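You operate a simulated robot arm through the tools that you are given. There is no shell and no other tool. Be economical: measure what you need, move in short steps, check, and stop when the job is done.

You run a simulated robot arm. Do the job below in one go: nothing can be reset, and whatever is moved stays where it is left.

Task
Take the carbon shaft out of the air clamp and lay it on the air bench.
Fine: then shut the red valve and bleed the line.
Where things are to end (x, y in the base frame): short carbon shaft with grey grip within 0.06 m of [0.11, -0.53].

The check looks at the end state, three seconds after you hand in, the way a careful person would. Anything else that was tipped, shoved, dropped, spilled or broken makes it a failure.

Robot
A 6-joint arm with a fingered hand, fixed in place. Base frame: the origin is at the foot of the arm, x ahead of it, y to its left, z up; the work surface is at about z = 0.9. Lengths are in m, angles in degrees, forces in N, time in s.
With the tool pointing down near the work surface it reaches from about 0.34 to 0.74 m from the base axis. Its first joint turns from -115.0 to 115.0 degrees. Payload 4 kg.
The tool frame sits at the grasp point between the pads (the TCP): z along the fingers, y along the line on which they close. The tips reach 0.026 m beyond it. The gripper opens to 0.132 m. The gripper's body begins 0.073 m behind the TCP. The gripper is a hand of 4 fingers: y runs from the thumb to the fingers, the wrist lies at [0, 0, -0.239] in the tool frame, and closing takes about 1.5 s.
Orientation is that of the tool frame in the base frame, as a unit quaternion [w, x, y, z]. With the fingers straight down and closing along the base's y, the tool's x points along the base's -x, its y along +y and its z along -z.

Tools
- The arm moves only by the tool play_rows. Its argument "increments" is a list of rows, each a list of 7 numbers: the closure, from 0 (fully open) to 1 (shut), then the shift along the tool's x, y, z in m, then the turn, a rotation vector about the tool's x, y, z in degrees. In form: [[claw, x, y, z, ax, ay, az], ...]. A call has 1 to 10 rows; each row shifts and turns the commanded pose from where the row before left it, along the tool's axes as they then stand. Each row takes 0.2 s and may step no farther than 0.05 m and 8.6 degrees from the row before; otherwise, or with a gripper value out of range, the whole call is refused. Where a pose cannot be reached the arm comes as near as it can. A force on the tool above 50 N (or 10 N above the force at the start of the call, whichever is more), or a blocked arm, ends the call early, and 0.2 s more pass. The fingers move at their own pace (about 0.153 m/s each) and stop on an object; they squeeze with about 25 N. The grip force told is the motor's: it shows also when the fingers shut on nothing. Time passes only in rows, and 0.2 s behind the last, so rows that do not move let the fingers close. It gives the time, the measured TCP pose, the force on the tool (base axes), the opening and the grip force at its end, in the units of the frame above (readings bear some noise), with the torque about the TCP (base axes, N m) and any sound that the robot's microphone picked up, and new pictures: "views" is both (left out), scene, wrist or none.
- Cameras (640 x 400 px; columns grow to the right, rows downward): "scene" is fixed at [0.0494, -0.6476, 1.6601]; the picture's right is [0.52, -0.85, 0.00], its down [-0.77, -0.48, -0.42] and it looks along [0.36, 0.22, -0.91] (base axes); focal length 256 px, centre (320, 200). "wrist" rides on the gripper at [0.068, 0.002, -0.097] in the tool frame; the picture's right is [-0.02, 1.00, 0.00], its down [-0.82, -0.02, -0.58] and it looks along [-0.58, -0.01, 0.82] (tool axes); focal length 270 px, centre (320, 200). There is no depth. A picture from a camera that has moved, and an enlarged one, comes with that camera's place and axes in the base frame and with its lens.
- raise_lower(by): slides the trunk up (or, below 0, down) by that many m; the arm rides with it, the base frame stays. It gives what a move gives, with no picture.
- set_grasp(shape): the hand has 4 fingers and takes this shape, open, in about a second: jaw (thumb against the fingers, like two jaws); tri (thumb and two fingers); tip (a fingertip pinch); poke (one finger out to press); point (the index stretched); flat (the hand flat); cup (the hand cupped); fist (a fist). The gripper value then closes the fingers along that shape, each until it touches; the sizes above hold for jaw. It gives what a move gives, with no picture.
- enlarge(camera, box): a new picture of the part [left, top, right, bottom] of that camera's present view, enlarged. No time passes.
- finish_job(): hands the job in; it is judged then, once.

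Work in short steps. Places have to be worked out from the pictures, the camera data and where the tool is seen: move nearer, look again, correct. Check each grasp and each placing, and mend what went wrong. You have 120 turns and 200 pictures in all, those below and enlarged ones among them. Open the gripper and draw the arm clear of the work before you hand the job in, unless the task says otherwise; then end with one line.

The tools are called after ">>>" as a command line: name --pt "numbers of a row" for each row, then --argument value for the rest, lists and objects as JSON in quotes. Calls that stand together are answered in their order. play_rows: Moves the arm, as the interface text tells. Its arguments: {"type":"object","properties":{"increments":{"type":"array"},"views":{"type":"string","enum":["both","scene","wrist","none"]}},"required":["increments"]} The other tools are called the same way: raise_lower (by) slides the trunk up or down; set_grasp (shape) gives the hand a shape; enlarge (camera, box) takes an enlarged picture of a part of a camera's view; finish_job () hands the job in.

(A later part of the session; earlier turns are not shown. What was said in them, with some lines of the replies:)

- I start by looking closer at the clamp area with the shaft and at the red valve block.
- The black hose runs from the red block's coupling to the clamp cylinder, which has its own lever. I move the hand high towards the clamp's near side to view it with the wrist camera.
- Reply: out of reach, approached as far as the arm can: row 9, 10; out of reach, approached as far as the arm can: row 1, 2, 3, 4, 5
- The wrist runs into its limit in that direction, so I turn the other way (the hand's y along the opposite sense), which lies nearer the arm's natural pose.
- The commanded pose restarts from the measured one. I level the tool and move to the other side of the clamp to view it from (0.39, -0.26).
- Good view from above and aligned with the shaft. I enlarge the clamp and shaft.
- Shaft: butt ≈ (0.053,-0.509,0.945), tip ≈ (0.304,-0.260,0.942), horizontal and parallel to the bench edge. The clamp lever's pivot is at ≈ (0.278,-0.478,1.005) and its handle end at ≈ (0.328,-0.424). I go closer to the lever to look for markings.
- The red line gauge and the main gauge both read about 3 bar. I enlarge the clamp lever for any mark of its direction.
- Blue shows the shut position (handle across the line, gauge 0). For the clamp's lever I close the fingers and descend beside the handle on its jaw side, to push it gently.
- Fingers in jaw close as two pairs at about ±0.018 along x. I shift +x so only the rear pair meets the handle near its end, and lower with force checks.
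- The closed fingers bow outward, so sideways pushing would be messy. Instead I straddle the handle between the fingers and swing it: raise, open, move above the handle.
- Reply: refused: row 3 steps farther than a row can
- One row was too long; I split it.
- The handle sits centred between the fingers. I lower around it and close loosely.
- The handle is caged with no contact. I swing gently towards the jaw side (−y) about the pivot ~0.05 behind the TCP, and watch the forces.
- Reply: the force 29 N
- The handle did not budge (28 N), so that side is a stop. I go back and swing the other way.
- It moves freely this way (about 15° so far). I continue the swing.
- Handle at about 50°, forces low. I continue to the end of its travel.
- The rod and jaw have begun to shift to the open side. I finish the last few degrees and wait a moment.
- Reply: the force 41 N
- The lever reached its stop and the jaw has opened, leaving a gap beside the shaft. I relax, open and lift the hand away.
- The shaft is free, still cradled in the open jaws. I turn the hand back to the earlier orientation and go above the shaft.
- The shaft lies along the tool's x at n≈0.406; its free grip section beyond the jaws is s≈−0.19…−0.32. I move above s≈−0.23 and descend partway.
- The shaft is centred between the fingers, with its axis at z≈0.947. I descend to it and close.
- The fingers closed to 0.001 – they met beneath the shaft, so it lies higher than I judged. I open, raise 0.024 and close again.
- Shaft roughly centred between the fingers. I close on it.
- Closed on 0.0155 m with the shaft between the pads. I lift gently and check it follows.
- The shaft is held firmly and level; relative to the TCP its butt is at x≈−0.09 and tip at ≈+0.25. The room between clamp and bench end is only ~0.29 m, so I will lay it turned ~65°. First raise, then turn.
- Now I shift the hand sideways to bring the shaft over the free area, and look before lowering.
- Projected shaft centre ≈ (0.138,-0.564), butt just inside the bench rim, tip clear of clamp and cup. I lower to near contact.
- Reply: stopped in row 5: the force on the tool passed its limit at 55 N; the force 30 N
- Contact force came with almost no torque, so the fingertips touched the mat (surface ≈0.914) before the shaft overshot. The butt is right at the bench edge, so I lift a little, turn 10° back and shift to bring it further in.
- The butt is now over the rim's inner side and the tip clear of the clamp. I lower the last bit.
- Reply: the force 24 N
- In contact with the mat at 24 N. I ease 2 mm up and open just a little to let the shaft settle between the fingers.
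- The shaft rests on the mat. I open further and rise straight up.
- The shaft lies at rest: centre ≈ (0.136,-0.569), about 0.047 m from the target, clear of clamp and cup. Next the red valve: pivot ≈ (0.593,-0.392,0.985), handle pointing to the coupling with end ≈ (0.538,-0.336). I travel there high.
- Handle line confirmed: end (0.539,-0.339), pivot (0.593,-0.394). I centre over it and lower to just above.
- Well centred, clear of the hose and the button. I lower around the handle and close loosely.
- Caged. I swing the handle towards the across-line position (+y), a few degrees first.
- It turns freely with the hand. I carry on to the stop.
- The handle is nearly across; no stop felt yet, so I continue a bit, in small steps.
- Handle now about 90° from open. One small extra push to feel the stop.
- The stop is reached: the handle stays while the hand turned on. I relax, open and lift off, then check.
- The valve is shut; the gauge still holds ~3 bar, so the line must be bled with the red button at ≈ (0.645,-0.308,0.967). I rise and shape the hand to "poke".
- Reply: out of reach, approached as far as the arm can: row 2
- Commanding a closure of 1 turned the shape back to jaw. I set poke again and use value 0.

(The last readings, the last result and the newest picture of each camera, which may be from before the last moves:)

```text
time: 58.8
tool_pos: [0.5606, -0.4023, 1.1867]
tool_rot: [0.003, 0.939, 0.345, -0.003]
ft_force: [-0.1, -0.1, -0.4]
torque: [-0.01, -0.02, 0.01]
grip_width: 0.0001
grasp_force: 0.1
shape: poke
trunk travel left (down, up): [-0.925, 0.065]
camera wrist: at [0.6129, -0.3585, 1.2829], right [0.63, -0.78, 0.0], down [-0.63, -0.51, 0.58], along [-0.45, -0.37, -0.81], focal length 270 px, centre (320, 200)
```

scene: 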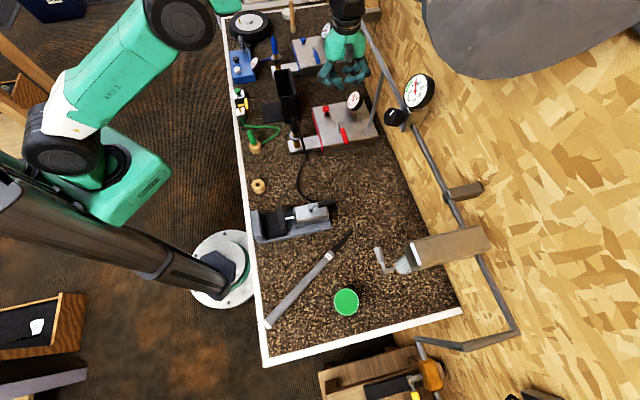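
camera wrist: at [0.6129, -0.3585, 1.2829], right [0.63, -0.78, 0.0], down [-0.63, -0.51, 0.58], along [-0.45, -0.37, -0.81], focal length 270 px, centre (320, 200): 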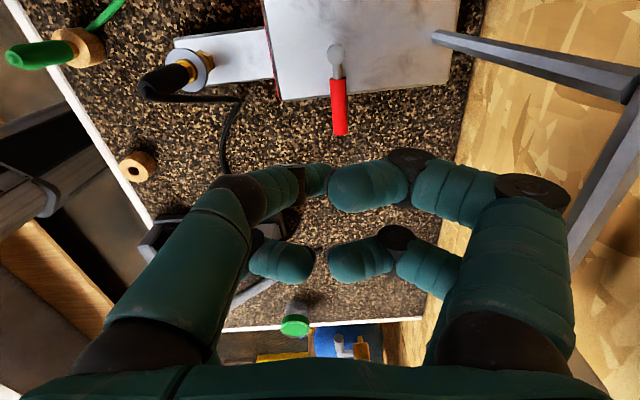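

I enlarge both views to see which finger is out.

>>> enlarge --camera "scene" --box '[300, 0, 390, 110]'

>>> enlarge --camera "wrist" --box '[200, 130, 500, 320]'

```text
3.64 times, centred on (345, 55) of scene
camera zoom: at [0.0494, -0.6476, 1.6601], right [0.52, -0.85, 0.0], down [-0.77, -0.48, -0.42], along [0.36, 0.22, -0.91], focal length 931 px, centre (229, 727)
```

zoom: 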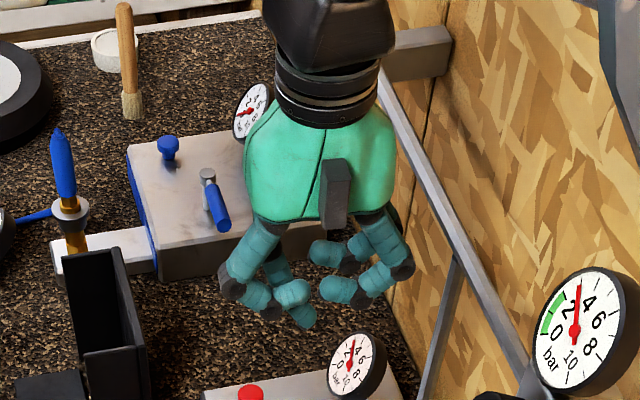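

```text
2.11 times, centred on (350, 225) of wrist
camera zoom: at [0.6129, -0.3585, 1.2829], right [0.63, -0.78, 0.0], down [-0.63, -0.51, 0.58], along [-0.45, -0.37, -0.81], focal length 569 px, centre (257, 147)
```

zoom: 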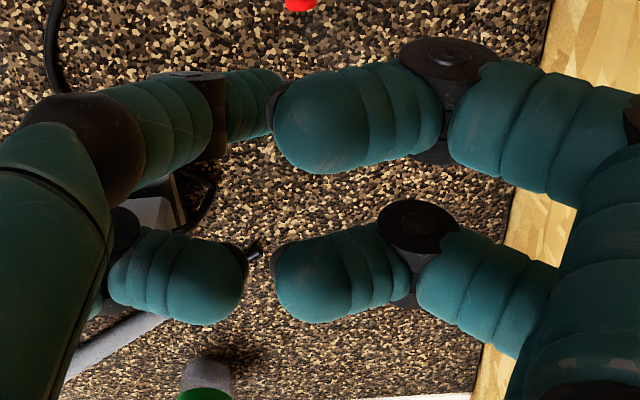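

In poke, one finger (on the +x side) points down, the rest are curled. To keep the knuckles away from the gauge, I turn the hand so its width lies along the bench direction (x towards the wall), backing off from the post first.

>>> play_rows --pt "0 0 -0.04 0 0 0 0" --pt "0 0 0 0 0 0 8.5" --pt "0 0 0 0 0 0 8.5" --pt "0 0 0 0 0 0 8.5" --pt "0 0 0 0 0 0 8.5" --pt "0 0 0 0 0 0 8.5" --pt "0 0 0 0 0 0 8.5" --pt "0 0 0 0 0 0 8.5" --pt "0 0 0 0 0 0 8.5" --pt "0 0 0 0 0 0 8.5" --views "none"

>>> play_rows --pt "0 0 0 0 0 0 8.5" --pt "0 0 0 0.03 0 0 0" --pt "0 0 0 0.03 0 0 0" --views "both"

```text
time: 61.0
tool_pos: [0.5363, -0.3705, 1.1872]
tool_rot: [0.004, 0.95, -0.311, 0.0]
ft_force: [-0.5, 0.6, -0.8]
torque: [0.0, -0.01, 0.01]
grip_width: 0.0002
grasp_force: 0.1
shape: poke
trunk travel left (down, up): [-0.925, 0.065]
```

```text
time: 61.8
tool_pos: [0.5368, -0.3697, 1.1287]
tool_rot: [0.003, 0.925, -0.38, 0.0]
ft_force: [0.8, 0.3, 0.1]
torque: [-0.01, -0.01, -0.02]
grip_width: 0.0001
grasp_force: 0.1
shape: poke
trunk travel left (down, up): [-0.925, 0.065]
camera wrist: at [0.5827, -0.4185, 1.2251], right [-0.72, -0.69, 0.01], down [-0.56, 0.59, 0.57], along [-0.4, 0.41, -0.82], focal length 270 px, centre (320, 200)
```

scene: 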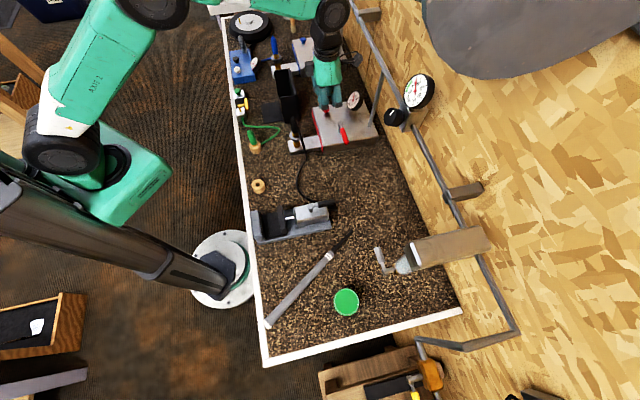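
wrist: 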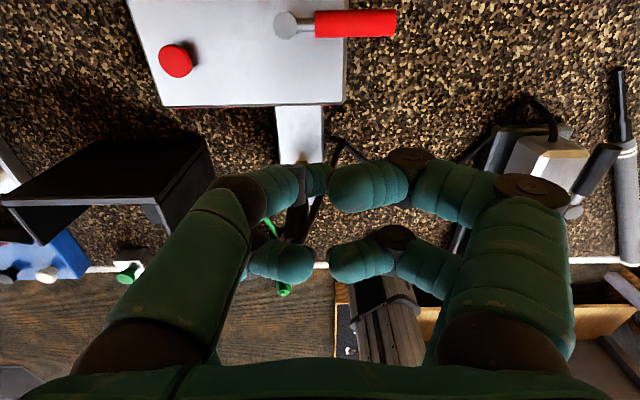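

I check the finger's reach from the scene camera.

>>> enlarge --camera "scene" --box '[290, 50, 380, 150]'

>>> enlarge --camera "wrist" --box '[220, 130, 420, 300]'

```text
4.00 times, centred on (335, 100) of scene
camera zoom: at [0.0494, -0.6476, 1.6601], right [0.52, -0.85, 0.0], down [-0.77, -0.48, -0.42], along [0.36, 0.22, -0.91], focal length 1024 px, centre (260, 600)
```

zoom: 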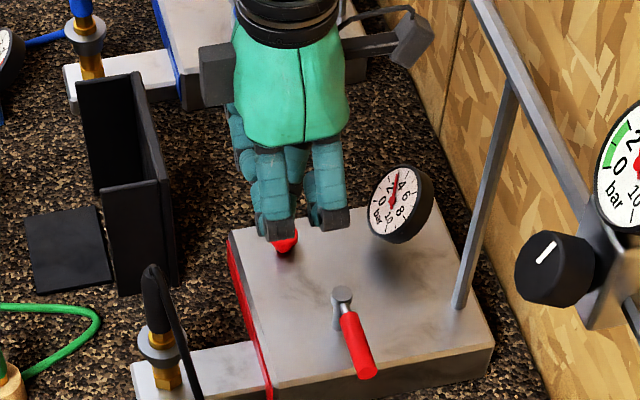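

```text
2.35 times, centred on (320, 215) of wrist
camera zoom: at [0.5827, -0.4185, 1.2251], right [-0.72, -0.69, 0.01], down [-0.56, 0.59, 0.57], along [-0.4, 0.41, -0.82], focal length 636 px, centre (320, 165)
```

zoom: 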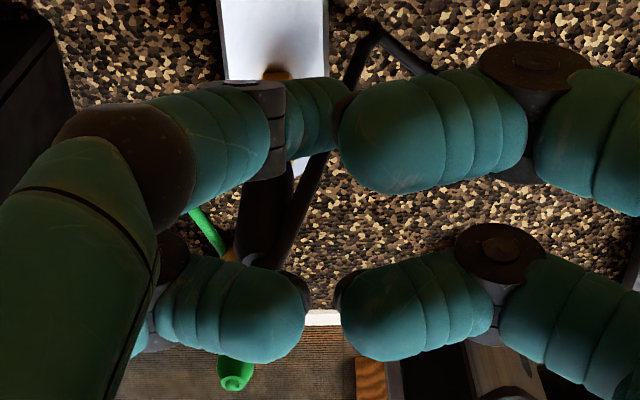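

The extended finger's tip lies near y≈0, x≈+0.018, as in the closed jaw. I move it above the button.

>>> play_rows --pt "0 0.005 -0.0405 0 0 0 0" --pt "0 0.005 -0.0405 0.01 0 0 0" --pt "0 0.0046 -0.0405 0.02 0 0 0" --pt "0 0 0 0.03 0 0 0" --pt "0 0 0 0.025 0 0 0" --pt "0 0 0 0 0 0 0" --views "wrist"

>>> enlarge --camera "scene" --box '[290, 50, 380, 150]'

>>> enlarge --camera "wrist" --box '[220, 100, 420, 270]'

```text
time: 63.2
tool_pos: [0.6319, -0.2935, 1.041]
tool_rot: [0.004, 0.925, -0.38, 0.001]
ft_force: [-0.6, 0.2, -0.1]
torque: [-0.02, -0.02, 0.0]
grip_width: 0.0
grasp_force: 0.1
shape: poke
trunk travel left (down, up): [-0.925, 0.065]
camera wrist: at [0.6794, -0.3412, 1.1387], right [-0.72, -0.69, 0.01], down [-0.57, 0.59, 0.57], along [-0.4, 0.41, -0.82], focal length 270 px, centre (320, 200)
```

wrist: 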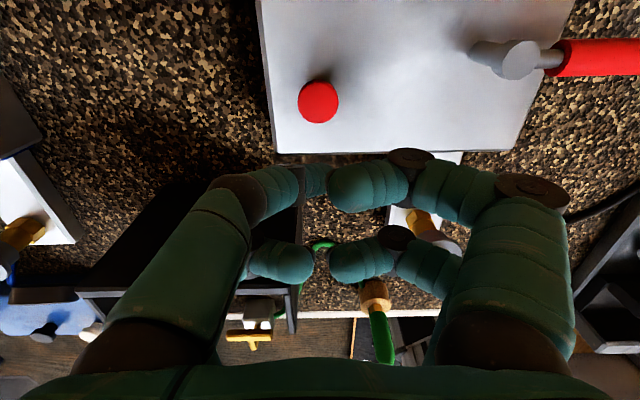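

```text
4.00 times, centred on (335, 100) of scene
camera zoom: at [0.0494, -0.6476, 1.6601], right [0.52, -0.85, 0.0], down [-0.77, -0.48, -0.42], along [0.36, 0.22, -0.91], focal length 1024 px, centre (260, 600)
```

zoom: 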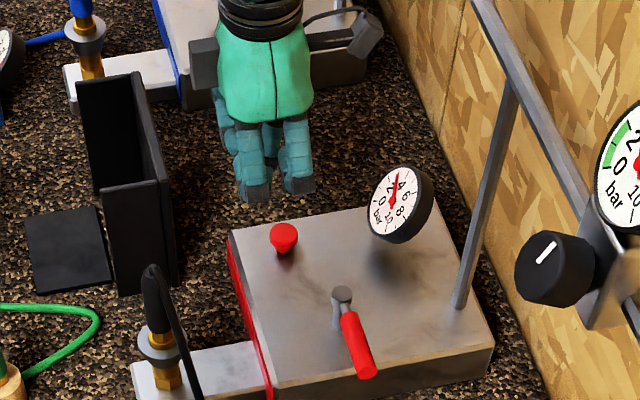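

```text
2.35 times, centred on (320, 185) of wrist
camera zoom: at [0.6794, -0.3412, 1.1387], right [-0.72, -0.69, 0.01], down [-0.57, 0.59, 0.57], along [-0.4, 0.41, -0.82], focal length 636 px, centre (320, 235)
```

zoom: 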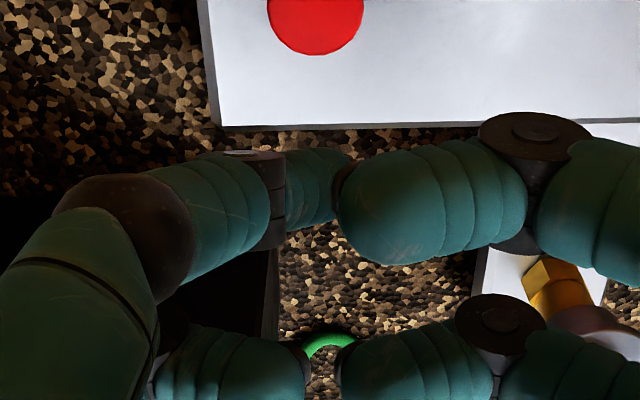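

Combining both views, the poke tip is really at about x≈0, y≈0, 0.028 beyond the TCP. So I shift +0.021 along x to bring it over the button and lower a bit.

>>> play_rows --pt "0 0.021 -0.0015 0 0 0 0" --pt "0 0 0 0.015 0 0 0" --pt "0 0 0 0.012 0 0 0" --pt "0 0 0 0 0 0 0" --views "wrist"

>>> enlarge --camera "scene" --box '[290, 50, 380, 150]'

>>> enlarge --camera "wrist" --box '[220, 100, 420, 270]'

```text
time: 64.2
tool_pos: [0.6484, -0.3087, 1.0139]
tool_rot: [0.003, 0.925, -0.38, 0.0]
ft_force: [-0.6, 0.1, 0.2]
torque: [0.0, 0.03, 0.01]
grip_width: 0.0002
grasp_force: 0.1
shape: poke
trunk travel left (down, up): [-0.925, 0.065]
camera wrist: at [0.6944, -0.3568, 1.1118], right [-0.72, -0.69, 0.01], down [-0.57, 0.59, 0.57], along [-0.4, 0.41, -0.82], focal length 270 px, centre (320, 200)
```

wrist: 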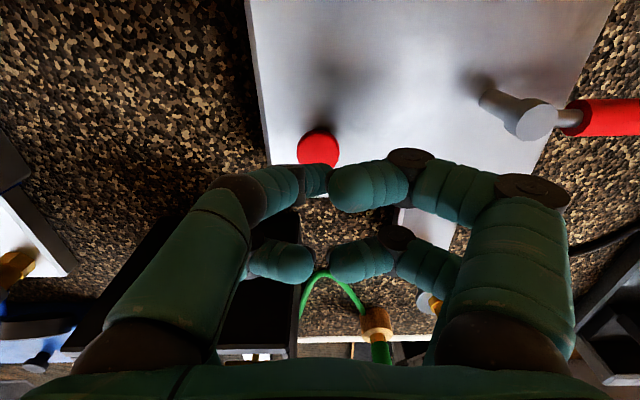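

```text
4.00 times, centred on (335, 100) of scene
camera zoom: at [0.0494, -0.6476, 1.6601], right [0.52, -0.85, 0.0], down [-0.77, -0.48, -0.42], along [0.36, 0.22, -0.91], focal length 1024 px, centre (260, 600)
```

zoom: 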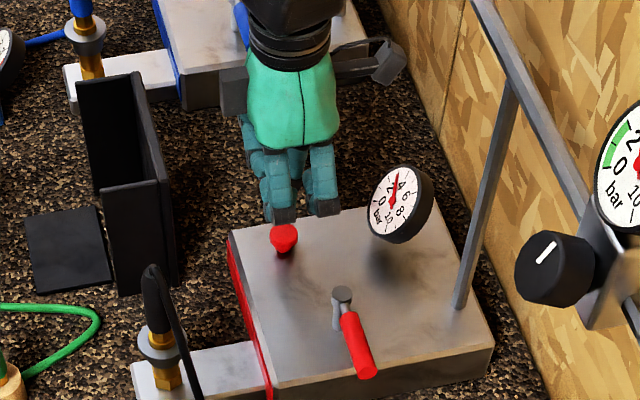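

```text
2.35 times, centred on (320, 185) of wrist
camera zoom: at [0.6944, -0.3568, 1.1118], right [-0.72, -0.69, 0.01], down [-0.57, 0.59, 0.57], along [-0.4, 0.41, -0.82], focal length 636 px, centre (320, 235)
```

zoom: 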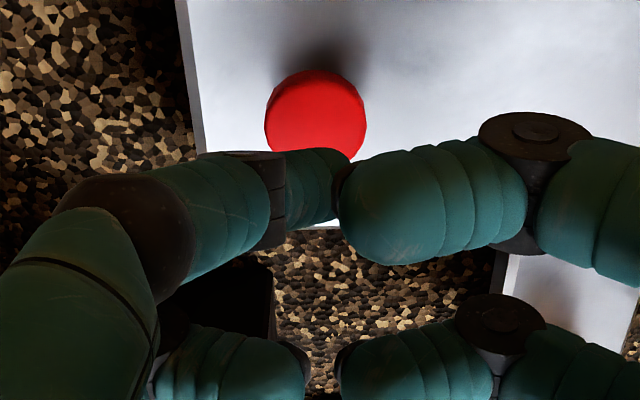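

The button is sliding behind the fingertip as it should. I lower in small steps, watching the force.

>>> play_rows --pt "0 0 0 0.006 0 0 0" --pt "0 0 0 0.005 0 0 0" --pt "0 0 0 0.004 0 0 0" --views "wrist"

>>> enlarge --camera "scene" --box '[290, 50, 380, 150]'

```text
time: 65.0
tool_pos: [0.648, -0.3092, 1.0005]
tool_rot: [0.004, 0.925, -0.379, 0.0]
ft_force: [0.0, 0.5, 0.4]
torque: [0.02, -0.02, -0.03]
grip_width: 0.0001
grasp_force: 0.1
shape: poke
trunk travel left (down, up): [-0.925, 0.065]
camera wrist: at [0.6942, -0.3575, 1.0975], right [-0.72, -0.69, 0.01], down [-0.56, 0.59, 0.57], along [-0.4, 0.41, -0.82], focal length 270 px, centre (320, 200)
```

wrist: 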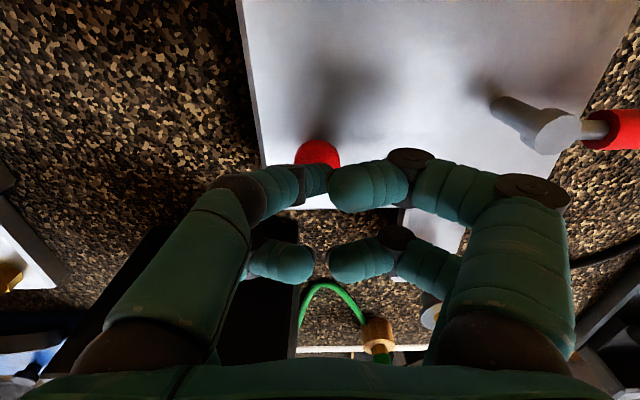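

```text
4.00 times, centred on (335, 100) of scene
camera zoom: at [0.0494, -0.6476, 1.6601], right [0.52, -0.85, 0.0], down [-0.77, -0.48, -0.42], along [0.36, 0.22, -0.91], focal length 1024 px, centre (260, 600)
```

zoom: 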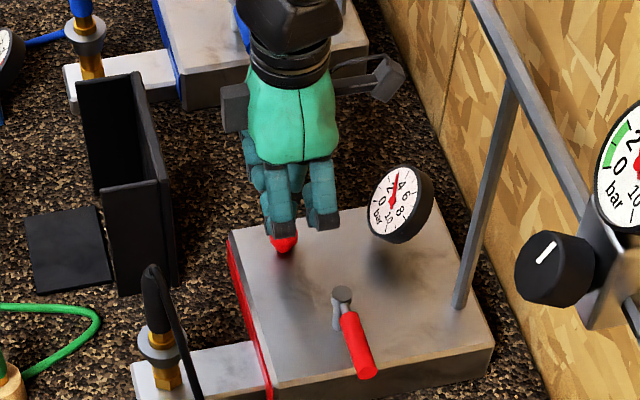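

No contact yet; I continue downward in small steps.

>>> play_rows --pt "0 0 0 0.003 0 0 0" --pt "0 0 0 0.003 0 0 0" --pt "0 0 0 0.003 0 0 0" --pt "0 0 0 0 0 0 0" --views "wrist"

>>> enlarge --camera "scene" --box '[290, 50, 380, 150]'

```text
time: 66.0
tool_pos: [0.6457, -0.3102, 0.9918]
tool_rot: [0.004, 0.925, -0.38, 0.002]
ft_force: [-0.2, 0.4, 3.7]
torque: [0.03, 0.02, 0.02]
grip_width: 0.0
grasp_force: 0.0
shape: poke
trunk travel left (down, up): [-0.925, 0.065]
camera wrist: at [0.6933, -0.3581, 1.0878], right [-0.72, -0.69, 0.01], down [-0.57, 0.59, 0.57], along [-0.4, 0.41, -0.82], focal length 270 px, centre (320, 200)
```

wrist: 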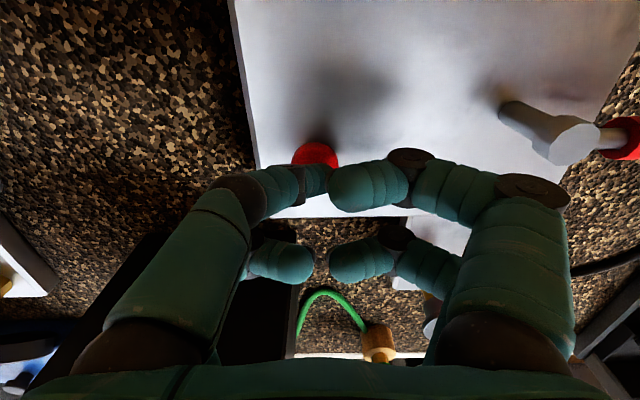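

```text
4.00 times, centred on (335, 100) of scene
camera zoom: at [0.0494, -0.6476, 1.6601], right [0.52, -0.85, 0.0], down [-0.77, -0.48, -0.42], along [0.36, 0.22, -0.91], focal length 1024 px, centre (260, 600)
```

zoom: 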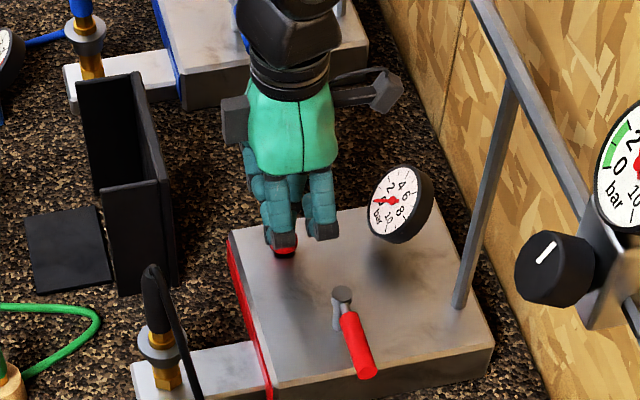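

The button is pressed (3.7 N) and the red gauge has dropped to 0. I hold a second more, then release and lift away.

>>> play_rows --pt "0 0 0 0 0 0 0" --pt "0 0 0 0 0 0 0" --pt "0 0 0 0 0 0 0" --pt "0 0 0 0 0 0 0" --pt "0 0 0 0 0 0 0" --pt "0 0 0 -0.02 0 0 0" --pt "0 0 0 -0.04 0 0 0" --pt "0 -0.03 0 -0.03 0 0 0" --pt "0 -0.04 0 -0.02 0 0 0" --pt "0 -0.04 0 0 0 0 0" --views "scene"

>>> enlarge --camera "scene" --box '[280, 60, 400, 160]'

>>> enlarge --camera "scene" --box '[230, 180, 390, 340]'

```text
time: 68.2
tool_pos: [0.5706, -0.2284, 1.1017]
tool_rot: [0.004, 0.925, -0.38, 0.001]
ft_force: [-1.0, -0.4, 0.2]
torque: [-0.02, -0.01, -0.04]
grip_width: 0.0
grasp_force: 0.1
shape: poke
trunk travel left (down, up): [-0.925, 0.065]
```

scene: 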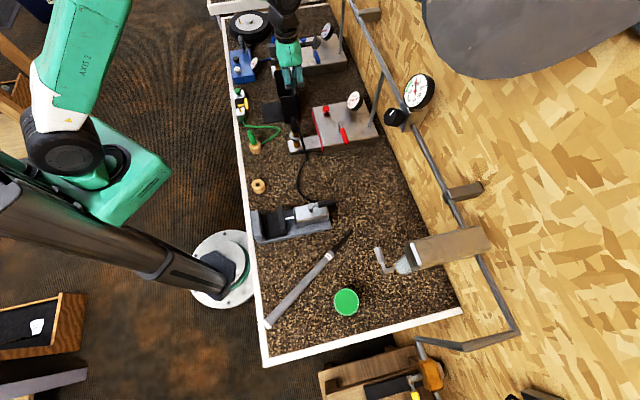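

```text
4.00 times, centred on (340, 110) of scene
camera zoom: at [0.0494, -0.6476, 1.6601], right [0.52, -0.85, 0.0], down [-0.77, -0.48, -0.42], along [0.36, 0.22, -0.91], focal length 1024 px, centre (240, 560)
```

zoom: 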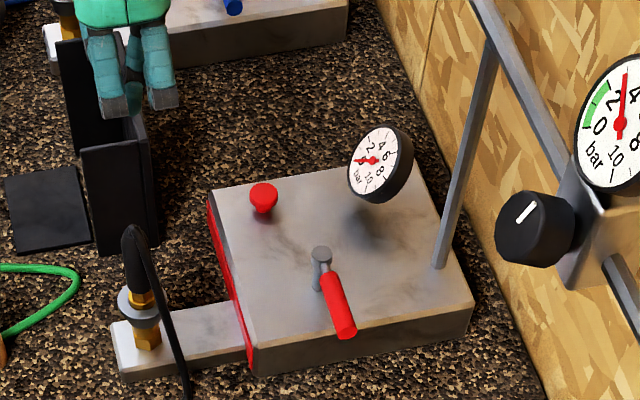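

```text
2.50 times, centred on (310, 260) of scene
camera zoom: at [0.0494, -0.6476, 1.6601], right [0.52, -0.85, 0.0], down [-0.77, -0.48, -0.42], along [0.36, 0.22, -0.91], focal length 640 px, centre (345, 50)
```

zoom: 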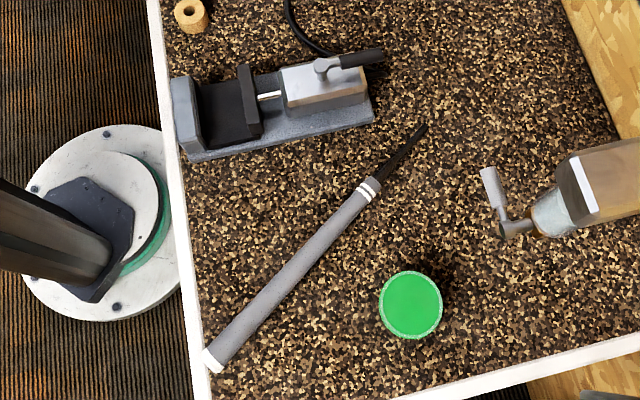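

Valve shut, gauge at 0, button released, shaft lying still within tolerance, clamp and cup untouched. I draw the arm up clear and open the hand.

>>> play_rows --pt "0 -0.03 0 -0.03 0 0 0" --pt "0 -0.03 0 -0.03 0 0 0" --pt "0 -0.03 0 -0.03 0 0 0" --views "none"

>>> set_grasp --shape "jaw"

>>> play_rows --pt "0 0 0 0 0 0 0" --pt "0 0 0 0 0 0 0" --views "scene"

```text
time: 69.0
tool_pos: [0.504, -0.1698, 1.1919]
tool_rot: [0.005, 0.925, -0.38, 0.001]
ft_force: [0.7, -0.7, -0.7]
torque: [-0.02, 0.01, 0.01]
grip_width: 0.0
grasp_force: 0.1
shape: poke
trunk travel left (down, up): [-0.925, 0.065]
```

```text
time: 69.9
tool_pos: [0.5069, -0.1701, 1.1903]
tool_rot: [0.004, 0.925, -0.38, 0.0]
ft_force: [0.3, -0.6, -0.1]
torque: [0.0, 0.02, 0.01]
grip_width: 0.132
grasp_force: 0.1
shape: jaw
trunk travel left (down, up): [-0.925, 0.065]
```

```text
time: 70.5
tool_pos: [0.5067, -0.1705, 1.1901]
tool_rot: [0.004, 0.925, -0.379, 0.001]
ft_force: [-0.4, 0.7, 0.1]
torque: [0.03, -0.02, -0.02]
grip_width: 0.1317
grasp_force: 0.0
shape: jaw
trunk travel left (down, up): [-0.925, 0.065]
```

scene: 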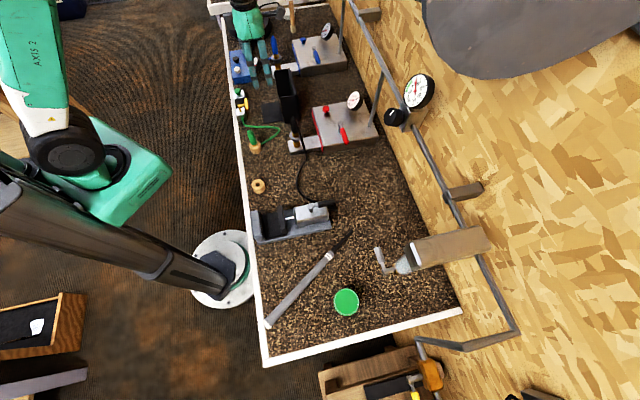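

Everything is in place, the hand is open and clear; I hand in.

>>> finish_job

```text
The job is handed in.
```

The carbon shaft is out of the clamp and lying on the air bench, centred about 0.05 m from the target by my estimate, with the butt end on the bench's white rim; the red valve is shut and its line bled, with the gauge at 0. The clamp's own lever stays in the open position.
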